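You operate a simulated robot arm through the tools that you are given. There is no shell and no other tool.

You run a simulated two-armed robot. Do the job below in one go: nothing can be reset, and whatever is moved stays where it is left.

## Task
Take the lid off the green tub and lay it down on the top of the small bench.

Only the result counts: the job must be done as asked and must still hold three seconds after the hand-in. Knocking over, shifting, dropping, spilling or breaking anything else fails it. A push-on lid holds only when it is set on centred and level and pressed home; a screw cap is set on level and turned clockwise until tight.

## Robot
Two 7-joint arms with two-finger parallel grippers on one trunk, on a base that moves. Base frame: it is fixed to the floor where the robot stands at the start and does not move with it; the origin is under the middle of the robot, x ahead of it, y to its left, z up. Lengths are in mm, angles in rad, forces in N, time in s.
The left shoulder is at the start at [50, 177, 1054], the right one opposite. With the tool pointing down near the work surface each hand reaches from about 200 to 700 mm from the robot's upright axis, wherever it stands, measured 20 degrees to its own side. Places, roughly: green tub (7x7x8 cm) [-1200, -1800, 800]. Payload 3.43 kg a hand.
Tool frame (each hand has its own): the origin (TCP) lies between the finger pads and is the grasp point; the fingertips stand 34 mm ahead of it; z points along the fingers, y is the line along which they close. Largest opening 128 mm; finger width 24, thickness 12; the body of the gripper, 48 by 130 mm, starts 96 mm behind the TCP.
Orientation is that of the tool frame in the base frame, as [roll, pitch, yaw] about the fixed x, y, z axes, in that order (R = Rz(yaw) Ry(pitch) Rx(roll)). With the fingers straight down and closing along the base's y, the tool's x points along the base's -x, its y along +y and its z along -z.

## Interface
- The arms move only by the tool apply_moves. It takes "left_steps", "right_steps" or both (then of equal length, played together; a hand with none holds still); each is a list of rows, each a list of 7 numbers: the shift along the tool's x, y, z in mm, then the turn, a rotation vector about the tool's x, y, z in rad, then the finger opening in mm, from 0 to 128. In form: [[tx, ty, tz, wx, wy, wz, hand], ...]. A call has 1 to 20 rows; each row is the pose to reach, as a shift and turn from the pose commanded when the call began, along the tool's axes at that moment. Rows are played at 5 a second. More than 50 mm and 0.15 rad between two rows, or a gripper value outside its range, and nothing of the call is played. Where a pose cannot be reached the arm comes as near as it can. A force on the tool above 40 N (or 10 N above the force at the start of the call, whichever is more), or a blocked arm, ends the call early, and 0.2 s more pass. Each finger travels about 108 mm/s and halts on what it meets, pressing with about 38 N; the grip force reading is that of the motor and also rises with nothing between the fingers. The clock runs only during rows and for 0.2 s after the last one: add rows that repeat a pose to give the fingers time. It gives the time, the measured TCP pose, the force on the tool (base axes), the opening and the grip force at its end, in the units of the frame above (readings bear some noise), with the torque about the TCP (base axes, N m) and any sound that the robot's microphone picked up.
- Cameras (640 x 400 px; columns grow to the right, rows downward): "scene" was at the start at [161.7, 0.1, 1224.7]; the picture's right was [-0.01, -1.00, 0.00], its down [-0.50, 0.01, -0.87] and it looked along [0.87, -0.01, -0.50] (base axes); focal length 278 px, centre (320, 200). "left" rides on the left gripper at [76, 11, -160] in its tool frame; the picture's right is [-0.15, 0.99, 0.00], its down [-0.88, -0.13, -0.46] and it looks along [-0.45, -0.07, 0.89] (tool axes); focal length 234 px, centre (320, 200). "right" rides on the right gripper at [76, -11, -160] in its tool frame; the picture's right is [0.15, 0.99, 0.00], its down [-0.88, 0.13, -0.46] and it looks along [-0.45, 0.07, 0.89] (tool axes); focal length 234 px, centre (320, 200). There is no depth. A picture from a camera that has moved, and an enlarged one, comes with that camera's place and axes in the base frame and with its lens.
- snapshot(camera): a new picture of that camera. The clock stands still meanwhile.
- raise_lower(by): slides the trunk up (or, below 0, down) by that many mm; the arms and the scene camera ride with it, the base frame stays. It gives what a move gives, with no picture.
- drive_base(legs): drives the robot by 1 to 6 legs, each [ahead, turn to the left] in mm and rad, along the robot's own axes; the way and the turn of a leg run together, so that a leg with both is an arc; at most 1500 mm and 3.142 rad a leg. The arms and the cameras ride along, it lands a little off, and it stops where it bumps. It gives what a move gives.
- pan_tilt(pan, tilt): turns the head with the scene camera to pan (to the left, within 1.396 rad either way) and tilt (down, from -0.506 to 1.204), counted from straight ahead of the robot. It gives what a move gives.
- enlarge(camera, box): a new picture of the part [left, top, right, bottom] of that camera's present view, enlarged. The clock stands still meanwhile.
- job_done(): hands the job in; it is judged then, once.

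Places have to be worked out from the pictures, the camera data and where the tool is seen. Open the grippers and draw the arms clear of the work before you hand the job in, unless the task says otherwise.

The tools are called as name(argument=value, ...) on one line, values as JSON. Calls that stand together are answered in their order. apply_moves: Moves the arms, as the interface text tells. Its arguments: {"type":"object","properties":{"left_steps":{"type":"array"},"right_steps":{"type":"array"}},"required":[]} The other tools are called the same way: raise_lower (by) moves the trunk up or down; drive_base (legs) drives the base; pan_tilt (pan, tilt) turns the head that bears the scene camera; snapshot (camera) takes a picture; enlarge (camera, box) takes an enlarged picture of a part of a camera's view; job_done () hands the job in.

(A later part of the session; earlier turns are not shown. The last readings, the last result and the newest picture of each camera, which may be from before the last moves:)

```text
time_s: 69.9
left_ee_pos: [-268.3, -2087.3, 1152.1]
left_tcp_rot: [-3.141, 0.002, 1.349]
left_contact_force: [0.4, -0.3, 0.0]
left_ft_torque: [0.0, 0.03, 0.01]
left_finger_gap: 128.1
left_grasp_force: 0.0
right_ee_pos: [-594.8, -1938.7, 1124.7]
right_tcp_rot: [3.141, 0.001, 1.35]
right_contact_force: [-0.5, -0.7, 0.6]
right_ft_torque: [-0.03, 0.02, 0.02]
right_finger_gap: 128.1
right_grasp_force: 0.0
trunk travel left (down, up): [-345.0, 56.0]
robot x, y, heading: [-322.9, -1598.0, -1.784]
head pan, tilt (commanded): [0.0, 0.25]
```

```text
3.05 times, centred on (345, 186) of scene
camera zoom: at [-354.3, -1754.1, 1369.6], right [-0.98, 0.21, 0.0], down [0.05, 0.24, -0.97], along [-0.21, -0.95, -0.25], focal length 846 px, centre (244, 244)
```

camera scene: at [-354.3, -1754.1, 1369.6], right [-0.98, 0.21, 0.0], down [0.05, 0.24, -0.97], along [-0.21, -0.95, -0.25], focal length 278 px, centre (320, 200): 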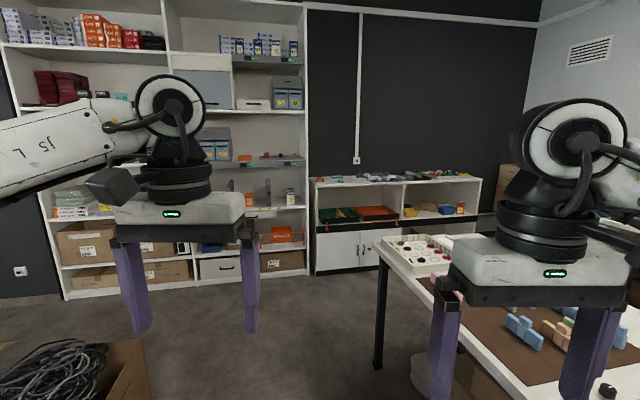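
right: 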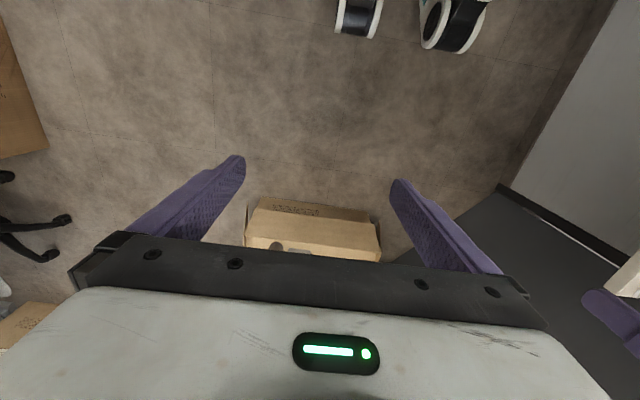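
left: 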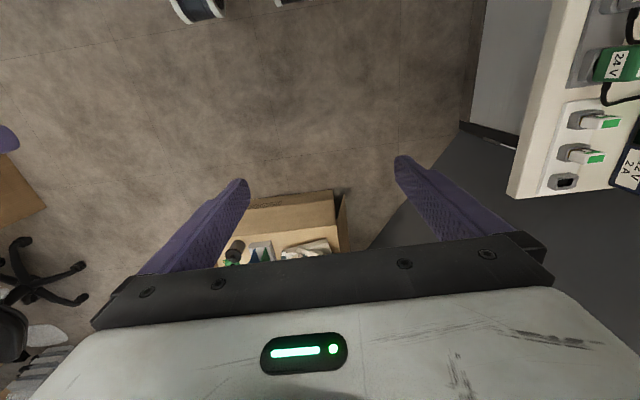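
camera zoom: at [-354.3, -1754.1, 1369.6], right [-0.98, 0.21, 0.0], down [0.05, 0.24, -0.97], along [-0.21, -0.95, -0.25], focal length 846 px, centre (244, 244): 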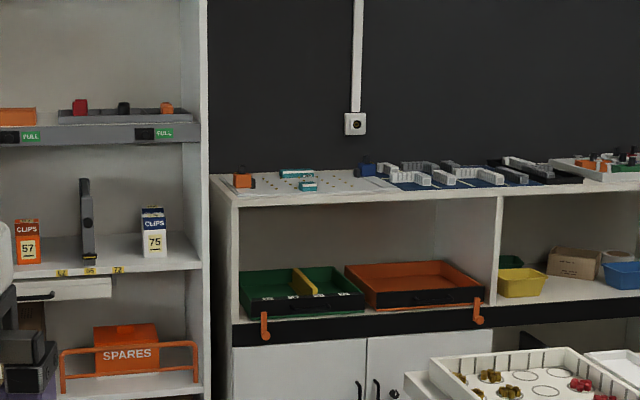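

That unit is long and cluttered, its top near z = 870. I turn back toward the back-wall table to zoom in on its objects.

drive_base(legs=[[0, -1.25]])

pan_tilt(pan=0.0, tilt=0.3)

snapshot(camera="scene")

enlarge(camera="scene", box=[240, 110, 350, 178])

enlarge(camera="scene", box=[340, 110, 450, 178])

```text
time_s: 73.4
left_ee_pos: [-771.4, -1796.3, 1153.2]
left_tcp_rot: [3.141, 0.002, 0.091]
left_contact_force: [-1.0, 0.1, 0.5]
left_ft_torque: [0.01, -0.01, -0.01]
left_finger_gap: 127.8
left_grasp_force: 0.1
right_ee_pos: [-731.2, -1439.3, 1124.5]
right_tcp_rot: [3.141, 0.002, 0.093]
right_contact_force: [-0.6, -0.5, -0.7]
right_ft_torque: [-0.04, 0.03, -0.02]
right_finger_gap: 128.1
right_grasp_force: 0.0
trunk travel left (down, up): [-345.0, 56.0]
robot x, y, heading: [-317.2, -1594.6, -3.044]
head pan, tilt (commanded): [0.0, 0.25]
```

```text
time_s: 74.0
left_ee_pos: [-772.2, -1796.3, 1153.0]
left_tcp_rot: [-3.139, 0.002, 0.092]
left_contact_force: [-0.5, 0.7, 0.3]
left_ft_torque: [0.01, 0.0, -0.03]
left_finger_gap: 127.9
left_grasp_force: 0.0
right_ee_pos: [-731.7, -1439.8, 1123.5]
right_tcp_rot: [3.142, 0.001, 0.093]
right_contact_force: [-0.2, -0.1, 0.1]
right_ft_torque: [-0.01, 0.0, 0.02]
right_finger_gap: 128.0
right_grasp_force: 0.1
trunk travel left (down, up): [-345.0, 56.0]
robot x, y, heading: [-321.5, -1592.5, -3.046]
head pan, tilt (commanded): [0.0, 0.3]
```

```text
taken
camera scene: at [-481.7, -1610.2, 1364.9], right [-0.1, 1.0, 0.0], down [0.29, 0.03, -0.96], along [-0.95, -0.09, -0.3], focal length 278 px, centre (320, 200)
```

scene: 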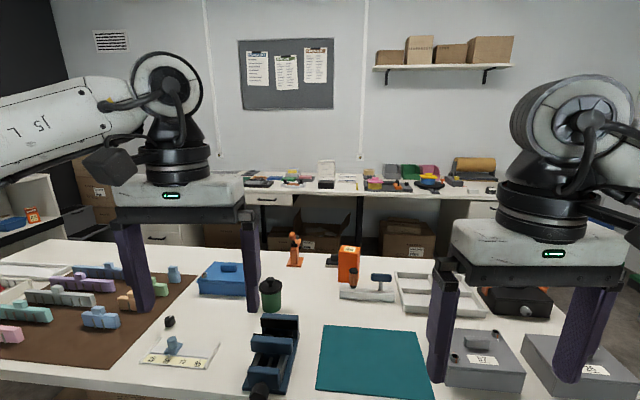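

```text
5.82 times, centred on (295, 144) of scene
camera zoom: at [-481.7, -1610.2, 1364.9], right [-0.1, 1.0, 0.0], down [0.29, 0.03, -0.96], along [-0.95, -0.09, -0.3], focal length 1614 px, centre (466, 526)
```

zoom: 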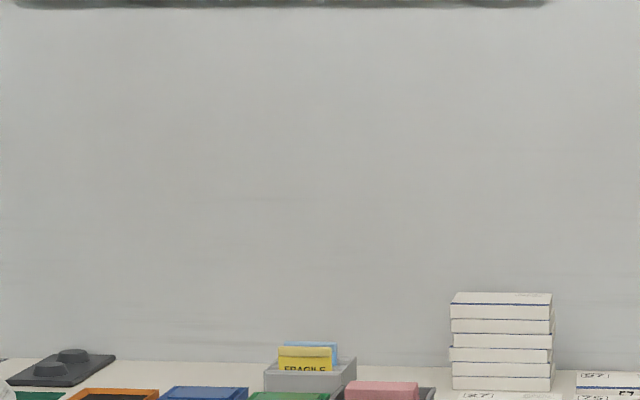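

```text
5.82 times, centred on (395, 144) of scene
camera zoom: at [-481.7, -1610.2, 1364.9], right [-0.1, 1.0, 0.0], down [0.29, 0.03, -0.96], along [-0.95, -0.09, -0.3], focal length 1614 px, centre (-116, 526)
```

zoom: 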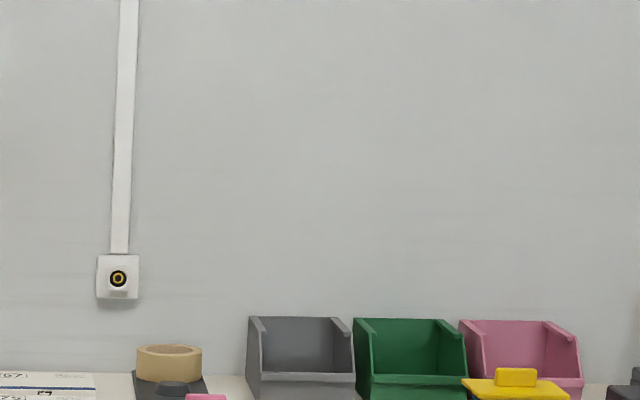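

I zoom lower so the objects on the back-wall table and the near table fill the picture.

enlarge(camera="scene", box=[235, 155, 355, 230])

enlarge(camera="scene", box=[350, 150, 510, 250])

enlarge(camera="scene", box=[190, 220, 430, 370])

```text
5.33 times, centred on (295, 192) of scene
camera zoom: at [-481.7, -1610.2, 1364.9], right [-0.1, 1.0, 0.0], down [0.29, 0.03, -0.96], along [-0.95, -0.09, -0.3], focal length 1480 px, centre (453, 240)
```

zoom: 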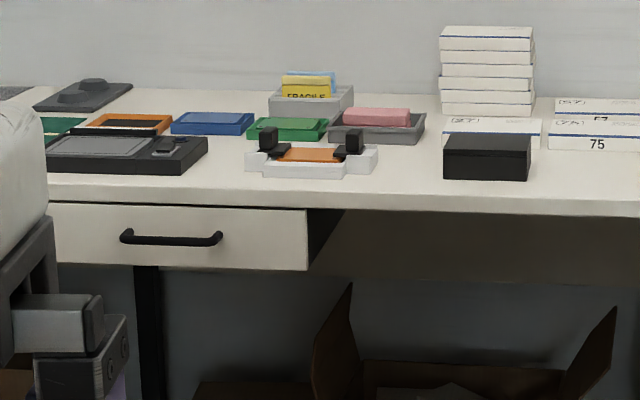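

```text
4.00 times, centred on (430, 200) of scene
camera zoom: at [-481.7, -1610.2, 1364.9], right [-0.1, 1.0, 0.0], down [0.29, 0.03, -0.96], along [-0.95, -0.09, -0.3], focal length 1110 px, centre (-120, 200)
```

zoom: 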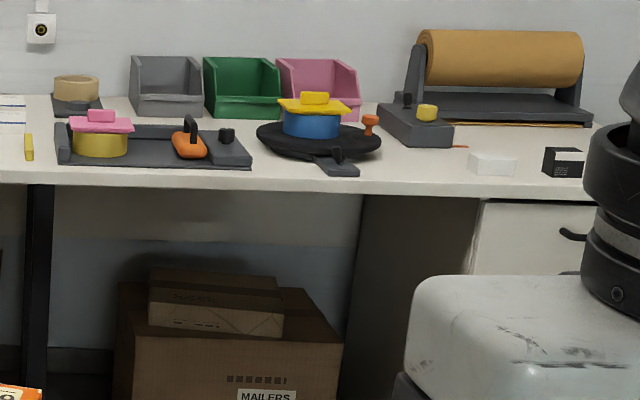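

```text
2.67 times, centred on (310, 295) of scene
camera zoom: at [-481.7, -1610.2, 1364.9], right [-0.1, 1.0, 0.0], down [0.29, 0.03, -0.96], along [-0.95, -0.09, -0.3], focal length 740 px, centre (347, -53)
```

zoom: 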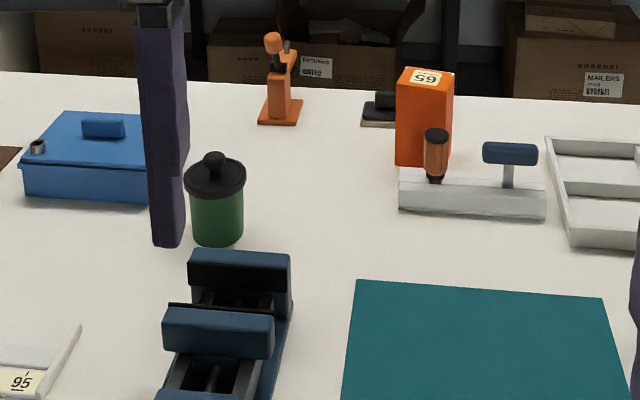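

No bench-like thing there either. A low unit with yellow drawers, sockets and its own lamp at the +y wall may be "the small bench", so I drive back up the aisle for a closer view.

drive_base(legs=[[0, -1.59], [1250, 0], [0, 0.8]])

pan_tilt(pan=0.0, tilt=0.55)

snapshot(camera="scene")

enlarge(camera="scene", box=[220, 100, 460, 250])

```text
time_s: 86.3
left_ee_pos: [-904.3, -213.1, 1152.8]
left_tcp_rot: [-3.139, 0.002, -0.645]
left_contact_force: [-0.3, -0.5, 0.5]
left_ft_torque: [0.01, -0.03, 0.01]
left_finger_gap: 128.2
left_grasp_force: 0.1
right_ee_pos: [-635.9, 23.7, 1124.8]
right_tcp_rot: [-3.138, 0.0, -0.644]
right_contact_force: [0.1, 0.9, -0.4]
right_ft_torque: [-0.01, 0.0, 0.0]
right_finger_gap: 127.6
right_grasp_force: 0.0
trunk travel left (down, up): [-345.0, 56.0]
robot x, y, heading: [-433.6, -369.2, 2.502]
head pan, tilt (commanded): [0.0, 0.3]
```

```text
time_s: 87.0
left_ee_pos: [-905.1, -213.6, 1153.8]
left_tcp_rot: [3.14, 0.001, -0.647]
left_contact_force: [0.1, 0.3, 0.0]
left_ft_torque: [0.01, 0.02, -0.04]
left_finger_gap: 128.2
left_grasp_force: 0.1
right_ee_pos: [-635.3, 24.6, 1124.2]
right_tcp_rot: [-3.141, 0.001, -0.643]
right_contact_force: [0.1, 0.6, 0.1]
right_ft_torque: [-0.05, -0.01, 0.01]
right_finger_gap: 127.9
right_grasp_force: 0.1
trunk travel left (down, up): [-345.0, 56.0]
robot x, y, heading: [-434.7, -366.4, 2.498]
head pan, tilt (commanded): [0.0, 0.55]
```

```text
taken
camera scene: at [-562.2, -270.7, 1342.0], right [0.6, 0.8, 0.0], down [0.42, -0.31, -0.85], along [-0.68, 0.51, -0.52], focal length 278 px, centre (320, 200)
```

scene: 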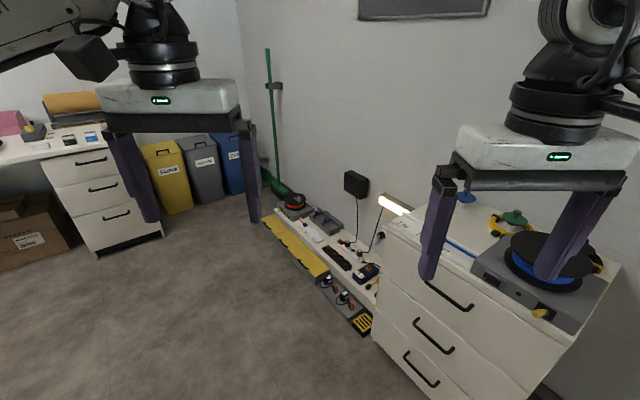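

```text
2.67 times, centred on (340, 175) of scene
camera zoom: at [-562.2, -270.7, 1342.0], right [0.6, 0.8, 0.0], down [0.42, -0.31, -0.85], along [-0.68, 0.51, -0.52], focal length 740 px, centre (267, 267)
```

zoom: 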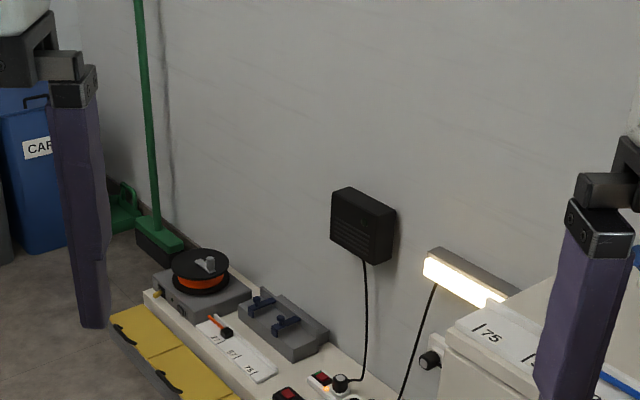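

The yellow-drawer unit is only about 75 mm high on the floor, so it is not a usable bench. From this spot I turn to face +x to inspect the far benches at high zoom.

drive_base(legs=[[0, -2.35]])

pan_tilt(pan=0.0, tilt=0.2)

snapshot(camera="scene")

enlarge(camera="scene", box=[240, 110, 450, 241])

```text
time_s: 92.9
left_ee_pos: [-8.5, -117.6, 1153.7]
left_tcp_rot: [3.141, 0.003, -2.94]
left_contact_force: [0.1, 0.0, 0.9]
left_ft_torque: [0.03, 0.02, 0.01]
left_finger_gap: 127.8
left_grasp_force: 0.0
right_ee_pos: [-9.5, -476.9, 1124.4]
right_tcp_rot: [3.141, 0.002, -2.938]
right_contact_force: [0.4, 0.3, 0.5]
right_ft_torque: [0.01, 0.04, -0.04]
right_finger_gap: 128.0
right_grasp_force: 0.0
trunk travel left (down, up): [-345.0, 56.0]
robot x, y, heading: [-433.3, -366.7, 0.203]
head pan, tilt (commanded): [0.0, 0.55]
```

```text
time_s: 93.7
left_ee_pos: [-9.8, -117.9, 1152.8]
left_tcp_rot: [-3.141, 0.0, -2.941]
left_contact_force: [0.4, 0.0, -0.4]
left_ft_torque: [-0.01, -0.01, -0.01]
left_finger_gap: 127.6
left_grasp_force: 0.1
right_ee_pos: [-6.9, -476.7, 1124.2]
right_tcp_rot: [-3.141, 0.004, -2.937]
right_contact_force: [-0.4, 0.1, 0.3]
right_ft_torque: [-0.02, 0.0, 0.01]
right_finger_gap: 127.8
right_grasp_force: 0.1
trunk travel left (down, up): [-345.0, 56.0]
robot x, y, heading: [-438.3, -368.7, 0.206]
head pan, tilt (commanded): [0.0, 0.201]
```

```text
taken
camera scene: at [-274.4, -332.5, 1374.1], right [0.21, -0.98, 0.0], down [-0.2, -0.04, -0.98], along [0.96, 0.2, -0.2], focal length 278 px, centre (320, 200)
```

scene: 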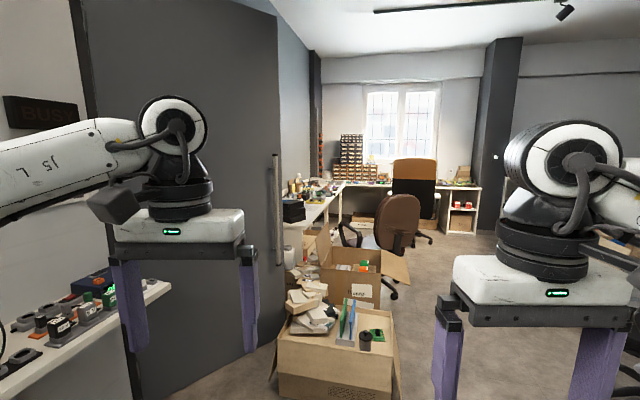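

```text
3.05 times, centred on (345, 176) of scene
camera zoom: at [-274.4, -332.5, 1374.1], right [0.21, -0.98, 0.0], down [-0.2, -0.04, -0.98], along [0.96, 0.2, -0.2], focal length 846 px, centre (244, 275)
```

zoom: 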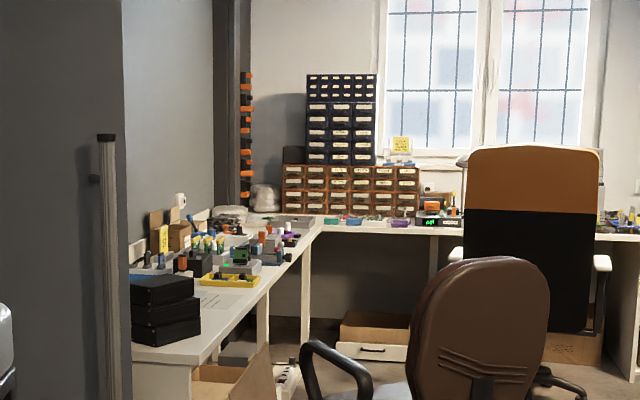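

The L-shaped bench is large. I check the remaining sector (toward +x, -y) from this spot too.

drive_base(legs=[[0, -0.75]])

snapshot(camera="scene")

enlarge(camera="scene", box=[240, 110, 450, 241])

drive_base(legs=[[0, -0.6]])

snapshot(camera="scene")

enlarge(camera="scene", box=[240, 110, 450, 241])

```text
time_s: 96.1
left_ee_pos: [47.0, -477.4, 1153.5]
left_tcp_rot: [-3.141, 0.001, 2.591]
left_contact_force: [-0.2, -0.7, 0.3]
left_ft_torque: [0.01, -0.03, -0.03]
left_finger_gap: 128.3
left_grasp_force: 0.0
right_ee_pos: [-198.1, -738.9, 1125.1]
right_tcp_rot: [-3.142, 0.002, 2.593]
right_contact_force: [0.4, -0.8, 0.1]
right_ft_torque: [-0.02, -0.01, 0.0]
right_finger_gap: 127.8
right_grasp_force: 0.1
trunk travel left (down, up): [-345.0, 56.0]
robot x, y, heading: [-433.5, -367.6, -0.545]
head pan, tilt (commanded): [0.0, 0.201]
```

```text
taken
camera scene: at [-294.7, -450.9, 1374.2], right [-0.52, -0.86, 0.0], down [-0.17, 0.1, -0.98], along [0.84, -0.51, -0.2], focal length 278 px, centre (320, 200)
```

scene: 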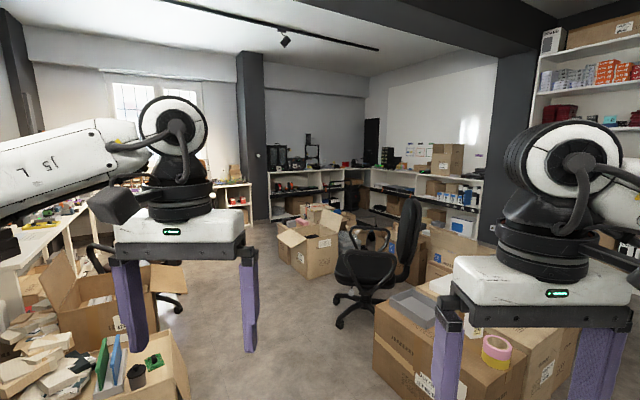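

```text
3.05 times, centred on (345, 176) of scene
camera zoom: at [-294.7, -450.9, 1374.2], right [-0.52, -0.86, 0.0], down [-0.17, 0.1, -0.98], along [0.84, -0.51, -0.2], focal length 846 px, centre (244, 275)
```

zoom: 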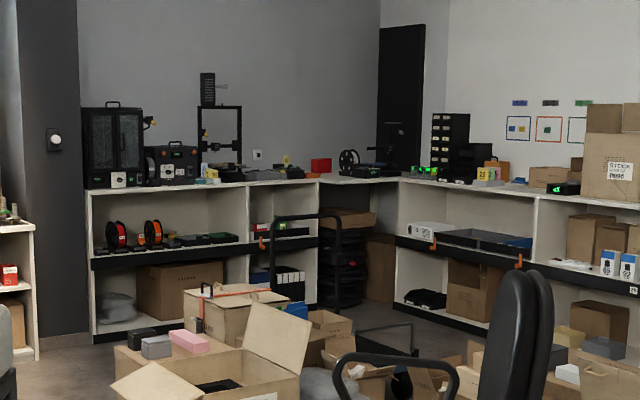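

```text
time_s: 98.2
left_ee_pos: [-101.1, -731.2, 1153.3]
left_tcp_rot: [-3.141, 0.0, 1.986]
left_contact_force: [0.2, -0.1, 0.3]
left_ft_torque: [0.0, -0.04, -0.02]
left_finger_gap: 128.0
left_grasp_force: 0.0
right_ee_pos: [-452.2, -807.2, 1123.9]
right_tcp_rot: [3.141, 0.002, 1.989]
right_contact_force: [0.0, 0.0, 1.0]
right_ft_torque: [-0.02, 0.0, 0.05]
right_finger_gap: 128.0
right_grasp_force: 0.1
trunk travel left (down, up): [-345.0, 56.0]
robot x, y, heading: [-437.0, -366.3, -1.151]
head pan, tilt (commanded): [0.0, 0.201]
```

```text
taken
camera scene: at [-367.8, -515.2, 1374.2], right [-0.91, -0.41, 0.0], down [-0.08, 0.18, -0.98], along [0.4, -0.89, -0.2], focal length 278 px, centre (320, 200)
```

scene: 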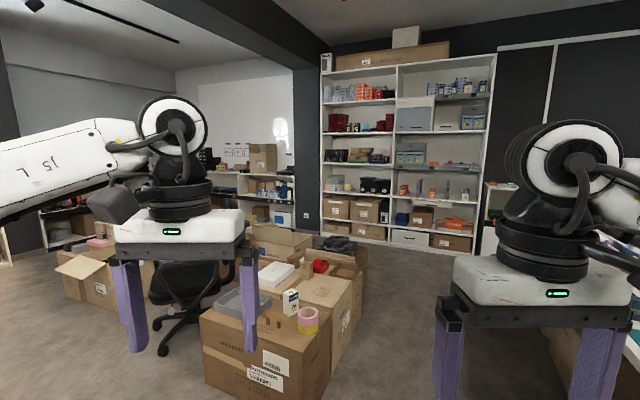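

```text
3.05 times, centred on (345, 176) of scene
camera zoom: at [-367.8, -515.2, 1374.2], right [-0.91, -0.41, 0.0], down [-0.08, 0.18, -0.98], along [0.4, -0.89, -0.2], focal length 846 px, centre (244, 275)
```

zoom: 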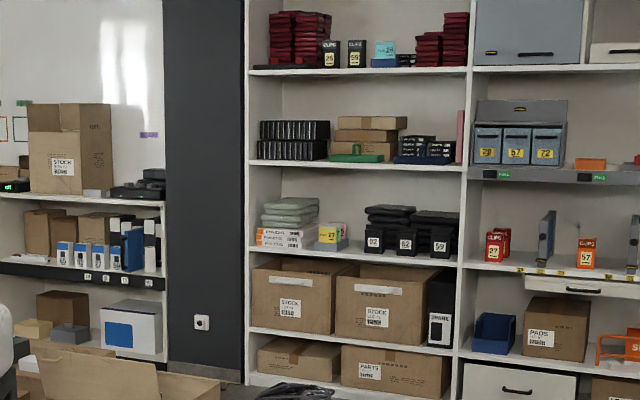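

So far the free-standing table under the tub is the smallest bench I've found, but the gap between it and the packing bench isn't visible yet. I drive to its end to look down that gap before deciding.

drive_base(legs=[[0, -2.05], [1050, 0], [0, 1.4]])

pan_tilt(pan=0.0, tilt=0.45)

snapshot(camera="scene")

```text
time_s: 111.8
left_ee_pos: [-1410.7, -822.1, 1153.7]
left_tcp_rot: [-3.139, 0.002, 1.368]
left_contact_force: [-0.4, -0.2, -0.7]
left_ft_torque: [0.0, 0.02, 0.0]
left_finger_gap: 127.9
left_grasp_force: 0.1
right_ee_pos: [-1740.2, -682.8, 1124.4]
right_tcp_rot: [-3.14, 0.001, 1.369]
right_contact_force: [0.5, 0.2, 0.3]
right_ft_torque: [0.03, -0.01, 0.03]
right_finger_gap: 128.0
right_grasp_force: 0.1
trunk travel left (down, up): [-345.0, 56.0]
robot x, y, heading: [-1471.6, -333.1, -1.771]
head pan, tilt (commanded): [0.0, 0.201]
```

```text
time_s: 112.6
left_ee_pos: [-1410.1, -823.0, 1153.2]
left_tcp_rot: [3.141, 0.002, 1.367]
left_contact_force: [-0.2, -0.2, 0.6]
left_ft_torque: [0.01, 0.04, 0.0]
left_finger_gap: 127.9
left_grasp_force: 0.1
right_ee_pos: [-1739.8, -682.5, 1124.7]
right_tcp_rot: [-3.14, 0.002, 1.371]
right_contact_force: [-0.1, -0.1, -0.3]
right_ft_torque: [0.01, 0.0, 0.01]
right_finger_gap: 128.2
right_grasp_force: 0.1
trunk travel left (down, up): [-345.0, 56.0]
robot x, y, heading: [-1470.5, -330.5, -1.771]
head pan, tilt (commanded): [0.0, 0.45]
```

```text
taken
camera scene: at [-1502.7, -490.3, 1351.0], right [-0.98, 0.2, 0.0], down [0.08, 0.43, -0.9], along [-0.18, -0.88, -0.43], focal length 278 px, centre (320, 200)
```

scene: 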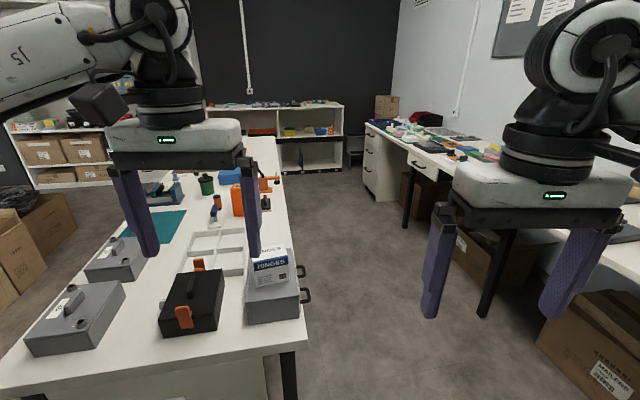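

The gap behind is clear, with no other bench there; so the free-standing island table that carries the tub (shorter than the packing and L benches) is what I take as the small bench. I drive back to the aisle and face the tub again.

drive_base(legs=[[0, 1.706], [1070, 0], [0, -1.505], [1200, 0], [0, -1.57]])

pan_tilt(pan=0.1, tilt=0.7)

snapshot(camera="scene")

```text
time_s: 135.3
left_ee_pos: [-914.3, -1769.0, 1154.1]
left_tcp_rot: [3.14, 0.002, -0.028]
left_contact_force: [-0.1, 0.1, 0.5]
left_ft_torque: [0.01, 0.04, 0.05]
left_finger_gap: 128.0
left_grasp_force: 0.2
right_ee_pos: [-833.8, -1419.4, 1125.2]
right_tcp_rot: [-3.138, 0.002, -0.026]
right_contact_force: [-0.6, 0.3, -0.4]
right_ft_torque: [-0.02, 0.01, -0.02]
right_finger_gap: 128.2
right_grasp_force: 0.0
trunk travel left (down, up): [-345.0, 56.0]
robot x, y, heading: [-440.6, -1624.1, 3.124]
head pan, tilt (commanded): [0.0, 0.45]
```

```text
time_s: 136.0
left_ee_pos: [-914.4, -1768.5, 1152.4]
left_tcp_rot: [-3.139, 0.002, -0.025]
left_contact_force: [0.7, 0.0, 0.8]
left_ft_torque: [0.0, -0.01, 0.03]
left_finger_gap: 128.0
left_grasp_force: 0.0
right_ee_pos: [-833.4, -1419.7, 1124.9]
right_tcp_rot: [-3.14, 0.002, -0.027]
right_contact_force: [0.8, 0.5, 0.0]
right_ft_torque: [0.03, 0.01, -0.03]
right_finger_gap: 127.9
right_grasp_force: 0.0
trunk travel left (down, up): [-345.0, 56.0]
robot x, y, heading: [-441.8, -1620.8, 3.117]
head pan, tilt (commanded): [0.099, 0.7]
```

```text
taken
camera scene: at [-596.0, -1626.6, 1328.9], right [-0.08, 1.0, 0.0], down [0.64, 0.05, -0.77], along [-0.76, -0.06, -0.64], focal length 278 px, centre (320, 200)
```

scene: 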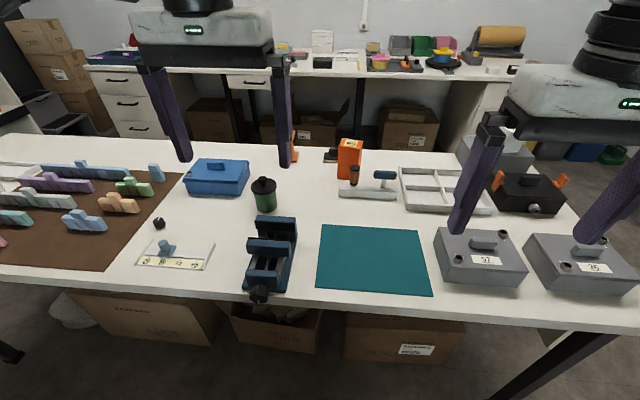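

The tub is fully visible between the fingers' lines. I enlarge it to locate it precisely.

enlarge(camera="scene", box=[230, 165, 310, 215])

snapshot(camera="left")

```text
8.00 times, centred on (270, 190) of scene
camera zoom: at [-596.0, -1626.6, 1328.9], right [-0.08, 1.0, 0.0], down [0.64, 0.05, -0.77], along [-0.76, -0.06, -0.64], focal length 2220 px, centre (720, 280)
```

zoom: 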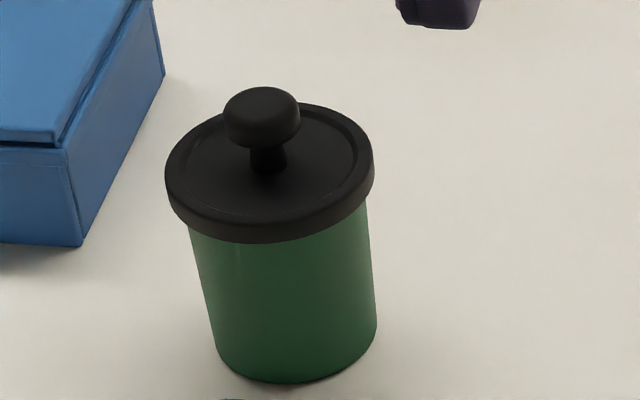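

```text
taken
camera left: at [-838.1, -1782.9, 1311.6], right [-0.17, -0.98, 0.0], down [-0.88, 0.15, 0.46], along [-0.45, 0.08, -0.89], focal length 234 px, centre (320, 200)
```

left: 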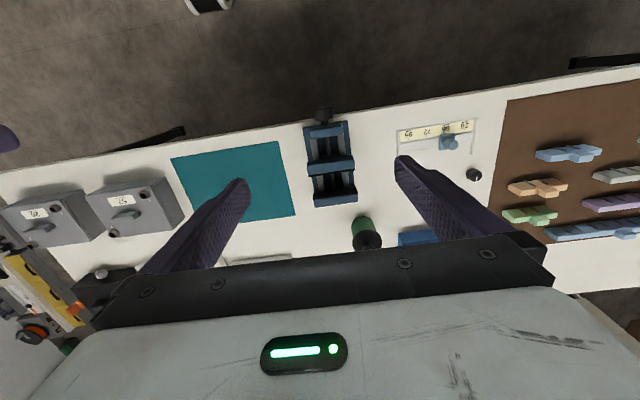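

From the ellipse sizes I estimate the lid centre near [-1177, -1824], lid top z ≈ 878, knob head centre z ≈ 898. I drive ahead about 110 mm so the left arm reaches it comfortably.

drive_base(legs=[[110, 0]])

snapshot(camera="scene")

```text
time_s: 137.2
left_ee_pos: [-1025.1, -1766.9, 1153.1]
left_tcp_rot: [-3.14, 0.003, -0.027]
left_contact_force: [-0.4, -0.5, -1.0]
left_ft_torque: [-0.03, -0.03, -0.01]
left_finger_gap: 128.0
left_grasp_force: 0.1
right_ee_pos: [-944.1, -1417.3, 1124.9]
right_tcp_rot: [-3.138, 0.002, -0.024]
right_contact_force: [0.7, 0.1, 0.0]
right_ft_torque: [0.01, -0.04, 0.0]
right_finger_gap: 127.9
right_grasp_force: 0.0
trunk travel left (down, up): [-345.0, 56.0]
robot x, y, heading: [-552.8, -1618.5, 3.122]
head pan, tilt (commanded): [0.099, 0.7]
```

```text
taken
camera scene: at [-707.1, -1624.3, 1328.6], right [-0.08, 1.0, 0.0], down [0.64, 0.05, -0.76], along [-0.76, -0.06, -0.64], focal length 278 px, centre (320, 200)
```

scene: 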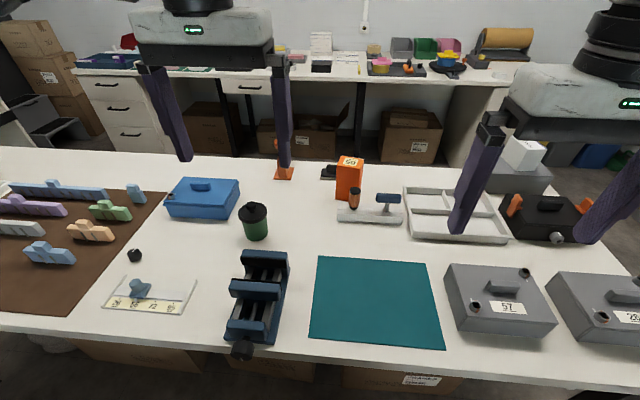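

The way is clear. I move the left hand over the tub at the present height, in small steps, keeping the gripper open.

apply_moves(left_steps=[[-38, 15, 0, 0, 0, 0, 128], [-76, 30, 0, 0, 0, 0, 128], [-114, 45, 0, 0, 0, 0, 110], [-150, 61, 0, 0, 0, 0, 90], [-150, 61, 40, 0, 0, 0, 80], [-150, 61, 80, 0, 0, 0, 70], [-150, 61, 80, 0, 0, 0, 70], [-150, 61, 80, 0, 0, 0, 70]])

snapshot(camera="left")

snapshot(camera="scene")

```text
time_s: 139.0
left_ee_pos: [-1177.2, -1823.9, 1073.6]
left_tcp_rot: [-3.141, 0.004, -0.026]
left_contact_force: [0.1, -0.1, 0.7]
left_ft_torque: [0.01, 0.03, 0.02]
left_finger_gap: 69.9
left_grasp_force: 0.1
right_ee_pos: [-943.2, -1416.7, 1123.0]
right_tcp_rot: [-3.14, 0.002, -0.025]
right_contact_force: [0.5, -0.2, -0.1]
right_ft_torque: [-0.01, -0.02, -0.02]
right_finger_gap: 128.2
right_grasp_force: 0.1
trunk travel left (down, up): [-345.0, 56.0]
robot x, y, heading: [-554.0, -1616.9, 3.12]
head pan, tilt (commanded): [0.099, 0.7]
```

```text
taken
camera left: at [-1101.2, -1837.7, 1232.2], right [-0.17, -0.98, 0.0], down [-0.88, 0.15, 0.46], along [-0.45, 0.08, -0.89], focal length 234 px, centre (320, 200)
```

left: 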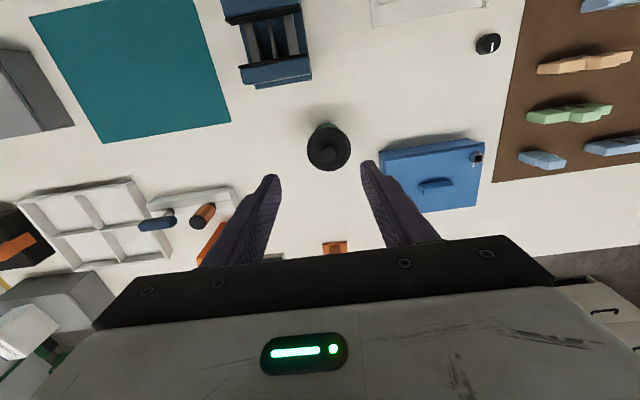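

```text
taken
camera scene: at [-706.2, -1624.3, 1328.8], right [-0.08, 1.0, 0.0], down [0.64, 0.05, -0.76], along [-0.76, -0.06, -0.64], focal length 278 px, centre (320, 200)
```

scene: 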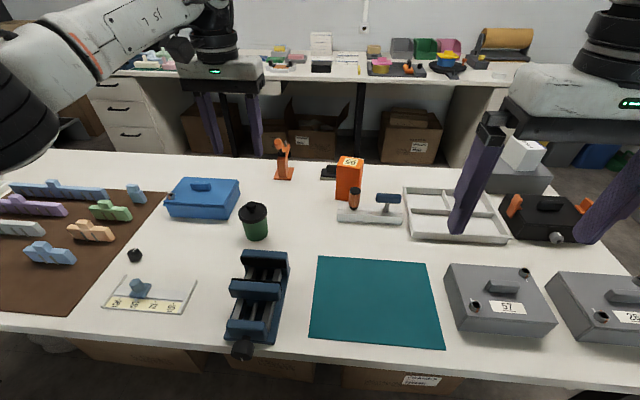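

The knob appears slightly off the spot under the TCP in the wrist view. I enlarge both views to triangulate the lid exactly.

enlarge(camera="left", box=[290, 110, 370, 160])

enlarge(camera="left", box=[290, 130, 370, 180])

enlarge(camera="scene", box=[215, 195, 295, 245])

```text
8.00 times, centred on (330, 135) of left
camera zoom: at [-1101.2, -1837.7, 1232.2], right [-0.17, -0.98, 0.0], down [-0.88, 0.15, 0.46], along [-0.45, 0.08, -0.89], focal length 1873 px, centre (240, 720)
```

zoom: 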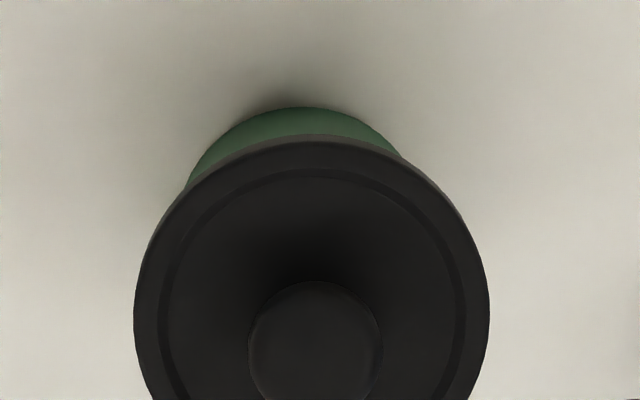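

```text
8.00 times, centred on (330, 155) of left
camera zoom: at [-1101.2, -1837.7, 1232.2], right [-0.17, -0.98, 0.0], down [-0.88, 0.15, 0.46], along [-0.45, 0.08, -0.89], focal length 1873 px, centre (240, 560)
```

zoom: 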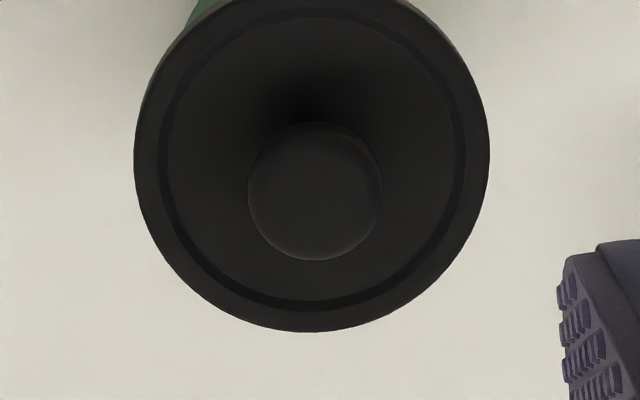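

```text
8.00 times, centred on (255, 220) of scene
camera zoom: at [-706.2, -1624.3, 1328.8], right [-0.08, 1.0, 0.0], down [0.64, 0.05, -0.76], along [-0.76, -0.06, -0.64], focal length 2220 px, centre (840, 40)
```

zoom: 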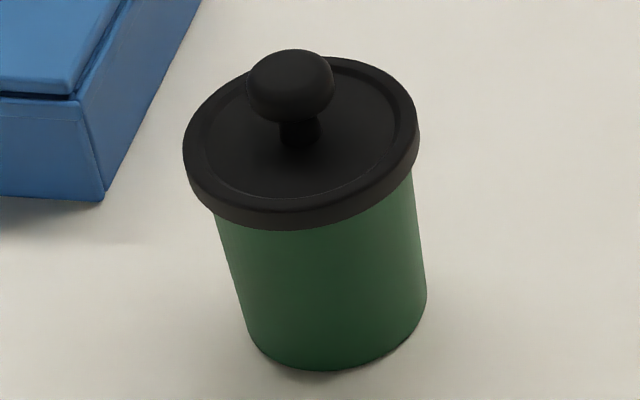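

Triangulating both views puts the lid top centre at about [-1203, -1832, 858], with the knob head (≈26 mm wide) centred at z ≈ 879. I move over it and down to TCP z ≈ 950 to re-measure.

apply_moves(left_steps=[[-13, 5, 0, 0, 0, 0, 66], [-25.5, 9.3, 0, 0, 0, 0, 62], [-25.5, 9.3, 40, 0, 0, 0, 60], [-25.5, 9.3, 80, 0, 0, 0, 60], [-25.5, 9.3, 110, 0, 0, 0, 60], [-25.5, 9.3, 124, 0, 0, 0, 60], [-25.5, 9.3, 124, 0, 0, 0, 60]])

snapshot(camera="left")

enlarge(camera="scene", box=[195, 155, 315, 230])

```text
time_s: 140.6
left_ee_pos: [-1203.2, -1833.9, 949.7]
left_tcp_rot: [-3.141, 0.003, -0.027]
left_contact_force: [-0.1, 0.0, 0.7]
left_ft_torque: [0.01, 0.03, 0.0]
left_finger_gap: 59.8
left_grasp_force: 0.1
right_ee_pos: [-943.8, -1417.5, 1124.5]
right_tcp_rot: [-3.139, 0.002, -0.025]
right_contact_force: [-0.3, 0.6, 0.6]
right_ft_torque: [0.01, -0.01, 0.01]
right_finger_gap: 127.9
right_grasp_force: 0.0
trunk travel left (down, up): [-345.0, 56.0]
robot x, y, heading: [-556.2, -1620.5, 3.118]
head pan, tilt (commanded): [0.099, 0.7]
```

```text
taken
camera left: at [-1126.3, -1846.9, 1108.2], right [-0.17, -0.98, 0.0], down [-0.88, 0.15, 0.46], along [-0.45, 0.08, -0.89], focal length 234 px, centre (320, 200)
```

left: 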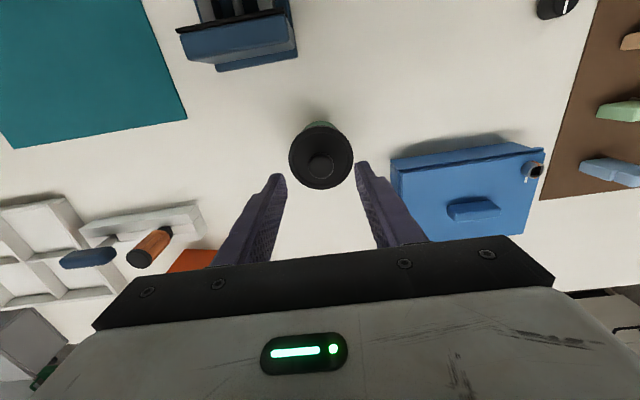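

```text
5.33 times, centred on (255, 192) of scene
camera zoom: at [-706.2, -1624.3, 1328.8], right [-0.08, 1.0, 0.0], down [0.64, 0.05, -0.76], along [-0.76, -0.06, -0.64], focal length 1480 px, centre (667, 240)
```

zoom: 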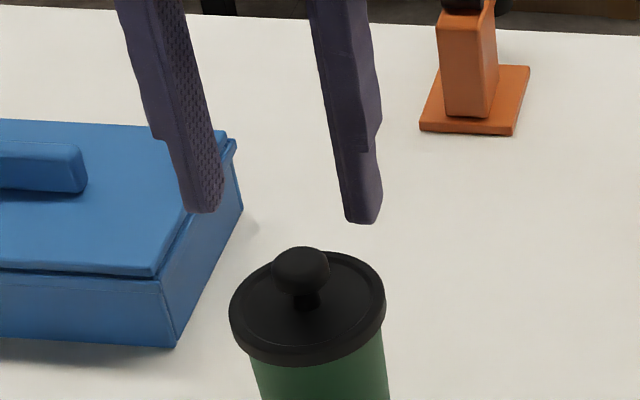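

The hand is nearly over the knob; I enlarge the wrist view to check the remaining offset.

enlarge(camera="left", box=[270, 115, 380, 195])

```text
5.00 times, centred on (325, 155) of left
camera zoom: at [-1126.3, -1846.9, 1108.2], right [-0.17, -0.98, 0.0], down [-0.88, 0.15, 0.46], along [-0.45, 0.08, -0.89], focal length 1171 px, centre (295, 425)
```

zoom: 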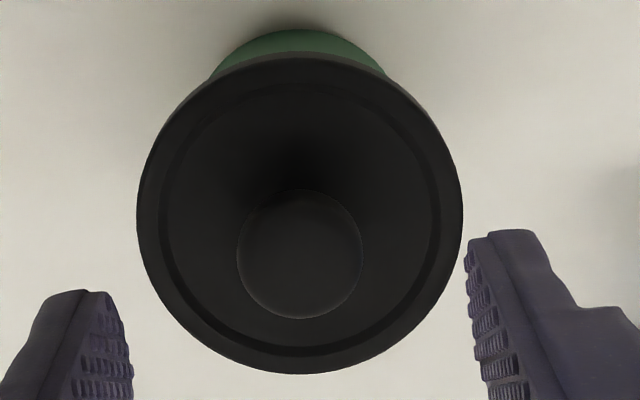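

The wrist view shows lid and knob under the TCP within about 2 mm. I lower to TCP z ≈ 898 with open fingers, so that the tips end just above the lid.

apply_moves(left_steps=[[-0.5, -1, 20, 0, 0, 0, 60], [-0.5, -1, 35, 0, 0, 0, 60], [-0.5, -1, 45, 0, 0, 0, 60], [-0.5, -1, 51, 0, 0, 0, 60], [-0.5, -1, 51, 0, 0, 0, 60]])

enlarge(camera="scene", box=[205, 175, 301, 235])

enlarge(camera="left", box=[250, 120, 390, 220])

```text
time_s: 141.8
left_ee_pos: [-1202.7, -1831.5, 898.3]
left_tcp_rot: [3.14, 0.001, -0.026]
left_contact_force: [0.6, -0.5, 0.3]
left_ft_torque: [0.02, 0.0, 0.02]
left_finger_gap: 59.8
left_grasp_force: 0.2
right_ee_pos: [-943.6, -1417.5, 1125.5]
right_tcp_rot: [-3.14, 0.002, -0.027]
right_contact_force: [-0.9, 0.2, -1.0]
right_ft_torque: [-0.03, 0.04, 0.01]
right_finger_gap: 127.8
right_grasp_force: 0.1
trunk travel left (down, up): [-345.0, 56.0]
robot x, y, heading: [-556.3, -1620.1, 3.126]
head pan, tilt (commanded): [0.099, 0.7]
```

```text
6.67 times, centred on (253, 205) of scene
camera zoom: at [-706.1, -1624.3, 1328.8], right [-0.08, 1.0, 0.0], down [0.64, 0.05, -0.76], along [-0.76, -0.06, -0.64], focal length 1850 px, centre (767, 167)
```

zoom: 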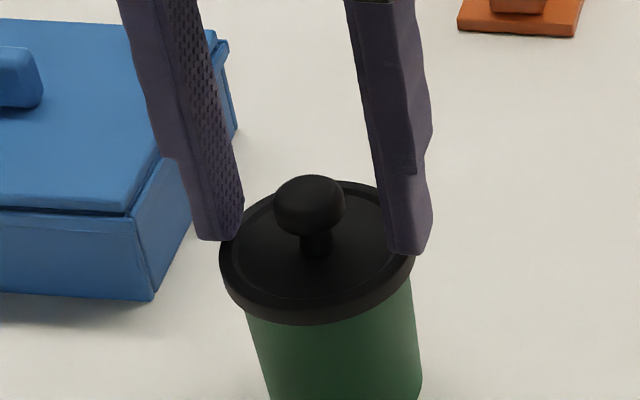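

```text
4.00 times, centred on (320, 170) of left
camera zoom: at [-1126.5, -1845.5, 1057.1], right [-0.17, -0.98, 0.0], down [-0.88, 0.15, 0.46], along [-0.45, 0.08, -0.89], focal length 937 px, centre (320, 320)
```

zoom: 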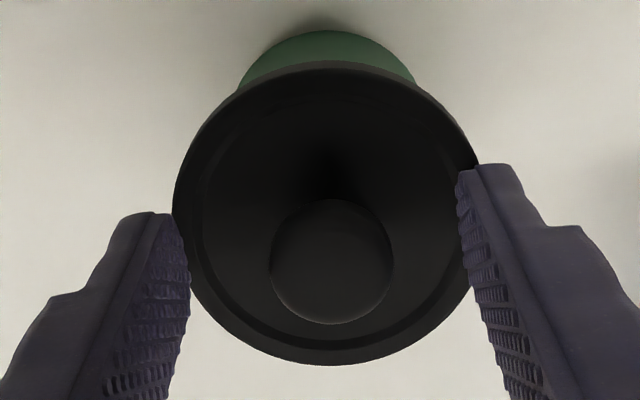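

Tips are level just above the lid and straddle the knob. I close slowly to 36 mm, with a 1 mm correction, to check the centring before gripping.

apply_moves(left_steps=[[-1.5, 1, 0, 0, 0, 0, 50], [-1.5, 1, 0, 0, 0, 0, 40], [-1.5, 1, 0, 0, 0, 0, 36], [-1.5, 1, 0, 0, 0, 0, 36]])

enlarge(camera="scene", box=[205, 175, 301, 235])

enlarge(camera="left", box=[250, 120, 390, 220])

```text
time_s: 142.8
left_ee_pos: [-1204.8, -1832.0, 900.2]
left_tcp_rot: [-3.14, 0.001, -0.027]
left_contact_force: [0.2, 0.1, -0.7]
left_ft_torque: [-0.02, -0.02, -0.03]
left_finger_gap: 36.1
left_grasp_force: 0.1
right_ee_pos: [-943.2, -1417.9, 1124.4]
right_tcp_rot: [-3.141, 0.0, -0.025]
right_contact_force: [-1.4, -0.1, -0.4]
right_ft_torque: [0.0, -0.03, 0.0]
right_finger_gap: 128.3
right_grasp_force: 0.0
trunk travel left (down, up): [-345.0, 56.0]
robot x, y, heading: [-553.9, -1619.8, 3.128]
head pan, tilt (commanded): [0.099, 0.7]
```

```text
6.67 times, centred on (253, 205) of scene
camera zoom: at [-706.2, -1624.3, 1328.8], right [-0.08, 1.0, 0.0], down [0.64, 0.05, -0.76], along [-0.76, -0.06, -0.64], focal length 1850 px, centre (767, 167)
```

zoom: 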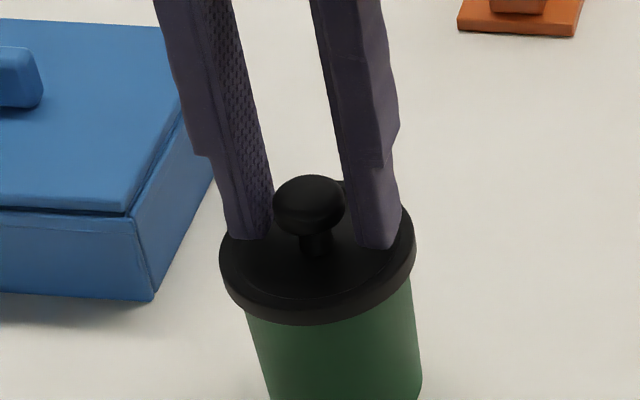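

```text
4.00 times, centred on (320, 170) of left
camera zoom: at [-1128.3, -1845.9, 1057.4], right [-0.17, -0.98, 0.0], down [-0.88, 0.15, 0.46], along [-0.45, 0.08, -0.89], focal length 937 px, centre (320, 320)
```

zoom: 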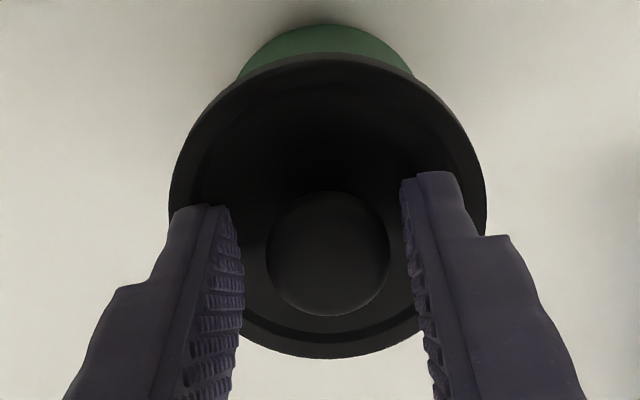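

The knob is centred between the fingers within about a millimetre. I close on it without moving the arm.

apply_moves(left_steps=[[0, 0, 0, 0, 0, 0, 30], [0, 0, 0, 0, 0, 0, 24], [0, 0, 0, 0, 0, 0, 18], [0, 0, 0, 0, 0, 0, 14], [0, 0, 0, 0, 0, 0, 14], [0, 0, 0, 0, 0, 0, 14]])

enlarge(camera="scene", box=[205, 175, 301, 235])

```text
time_s: 144.2
left_ee_pos: [-1204.4, -1832.5, 898.5]
left_tcp_rot: [-3.142, 0.001, -0.026]
left_contact_force: [0.5, -0.1, 1.3]
left_ft_torque: [-0.02, 0.0, -0.01]
left_finger_gap: 21.6
left_grasp_force: 38.1
right_ee_pos: [-944.4, -1416.9, 1124.7]
right_tcp_rot: [-3.139, 0.002, -0.025]
right_contact_force: [-0.5, -0.6, -0.7]
right_ft_torque: [0.0, 0.02, 0.01]
right_finger_gap: 127.8
right_grasp_force: 0.0
trunk travel left (down, up): [-345.0, 56.0]
robot x, y, heading: [-554.4, -1622.6, 3.117]
head pan, tilt (commanded): [0.099, 0.7]
```

```text
6.67 times, centred on (253, 205) of scene
camera zoom: at [-706.1, -1624.3, 1328.8], right [-0.08, 1.0, 0.0], down [0.64, 0.05, -0.77], along [-0.76, -0.06, -0.64], focal length 1850 px, centre (767, 167)
```

zoom: 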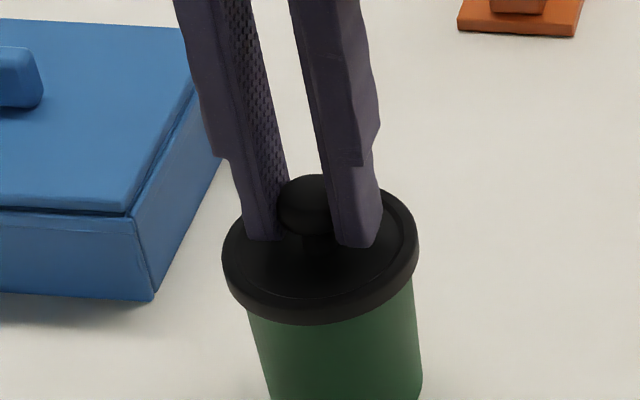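

The grip holds the knob (gap 21.6 mm, 38 N). I lift slowly by a few millimetres and watch whether the lid comes alone or the tub rises with it.

apply_moves(left_steps=[[0, 0, -1, 0, 0, 0, 14], [0, 0, -2, 0, 0, 0, 14], [0, 0, -3, 0, 0, 0, 14], [0, 0, -4, 0, 0, 0, 14], [0, 0, -5, 0, 0, 0, 14]])

enlarge(camera="scene", box=[205, 185, 301, 245])

```text
time_s: 145.4
left_ee_pos: [-1203.9, -1831.1, 902.5]
left_tcp_rot: [-3.14, 0.002, -0.026]
left_contact_force: [0.1, -0.2, -1.7]
left_ft_torque: [0.03, -0.01, -0.03]
left_finger_gap: 21.5
left_grasp_force: 37.9
right_ee_pos: [-944.1, -1417.5, 1123.2]
right_tcp_rot: [-3.139, 0.0, -0.026]
right_contact_force: [0.7, 0.2, 1.0]
right_ft_torque: [-0.04, 0.0, 0.0]
right_finger_gap: 128.2
right_grasp_force: 0.1
trunk travel left (down, up): [-345.0, 56.0]
robot x, y, heading: [-551.7, -1621.2, 3.118]
head pan, tilt (commanded): [0.099, 0.7]
```

```text
6.67 times, centred on (253, 215) of scene
camera zoom: at [-706.3, -1624.4, 1328.8], right [-0.08, 1.0, 0.0], down [0.64, 0.05, -0.76], along [-0.76, -0.06, -0.64], focal length 1850 px, centre (767, 100)
```

zoom: 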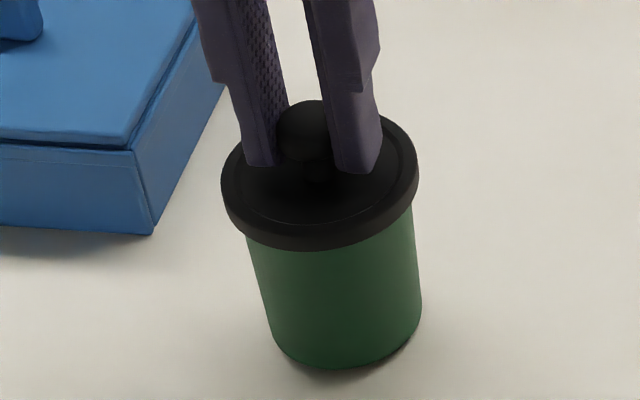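

The lid rose about 5 mm, but the tub's lower edge may have risen too. I enlarge the bottom of the tub to see.

enlarge(camera="scene", box=[215, 195, 295, 245])

enlarge(camera="left", box=[250, 100, 390, 200])

```text
8.00 times, centred on (255, 220) of scene
camera zoom: at [-706.3, -1624.4, 1328.8], right [-0.08, 1.0, 0.0], down [0.64, 0.05, -0.76], along [-0.76, -0.06, -0.64], focal length 2220 px, centre (840, 40)
```

zoom: 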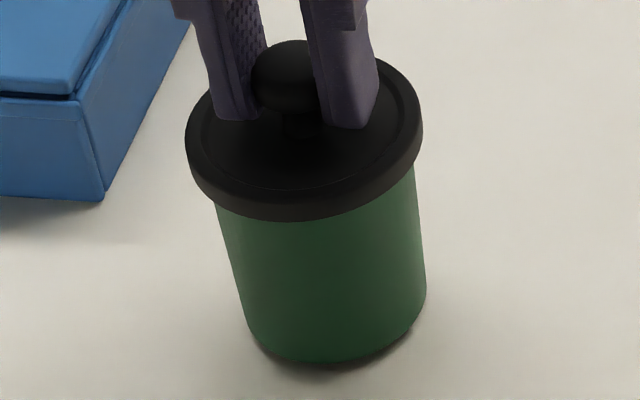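

```text
4.00 times, centred on (320, 150) of left
camera zoom: at [-1128.4, -1845.7, 1061.1], right [-0.17, -0.98, 0.0], down [-0.88, 0.15, 0.46], along [-0.45, 0.08, -0.89], focal length 937 px, centre (320, 400)
```

zoom: 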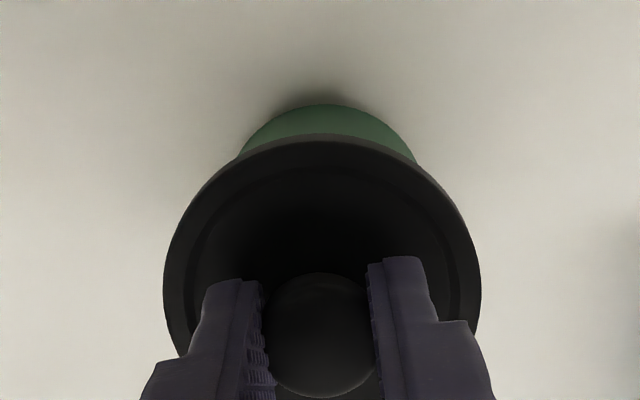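

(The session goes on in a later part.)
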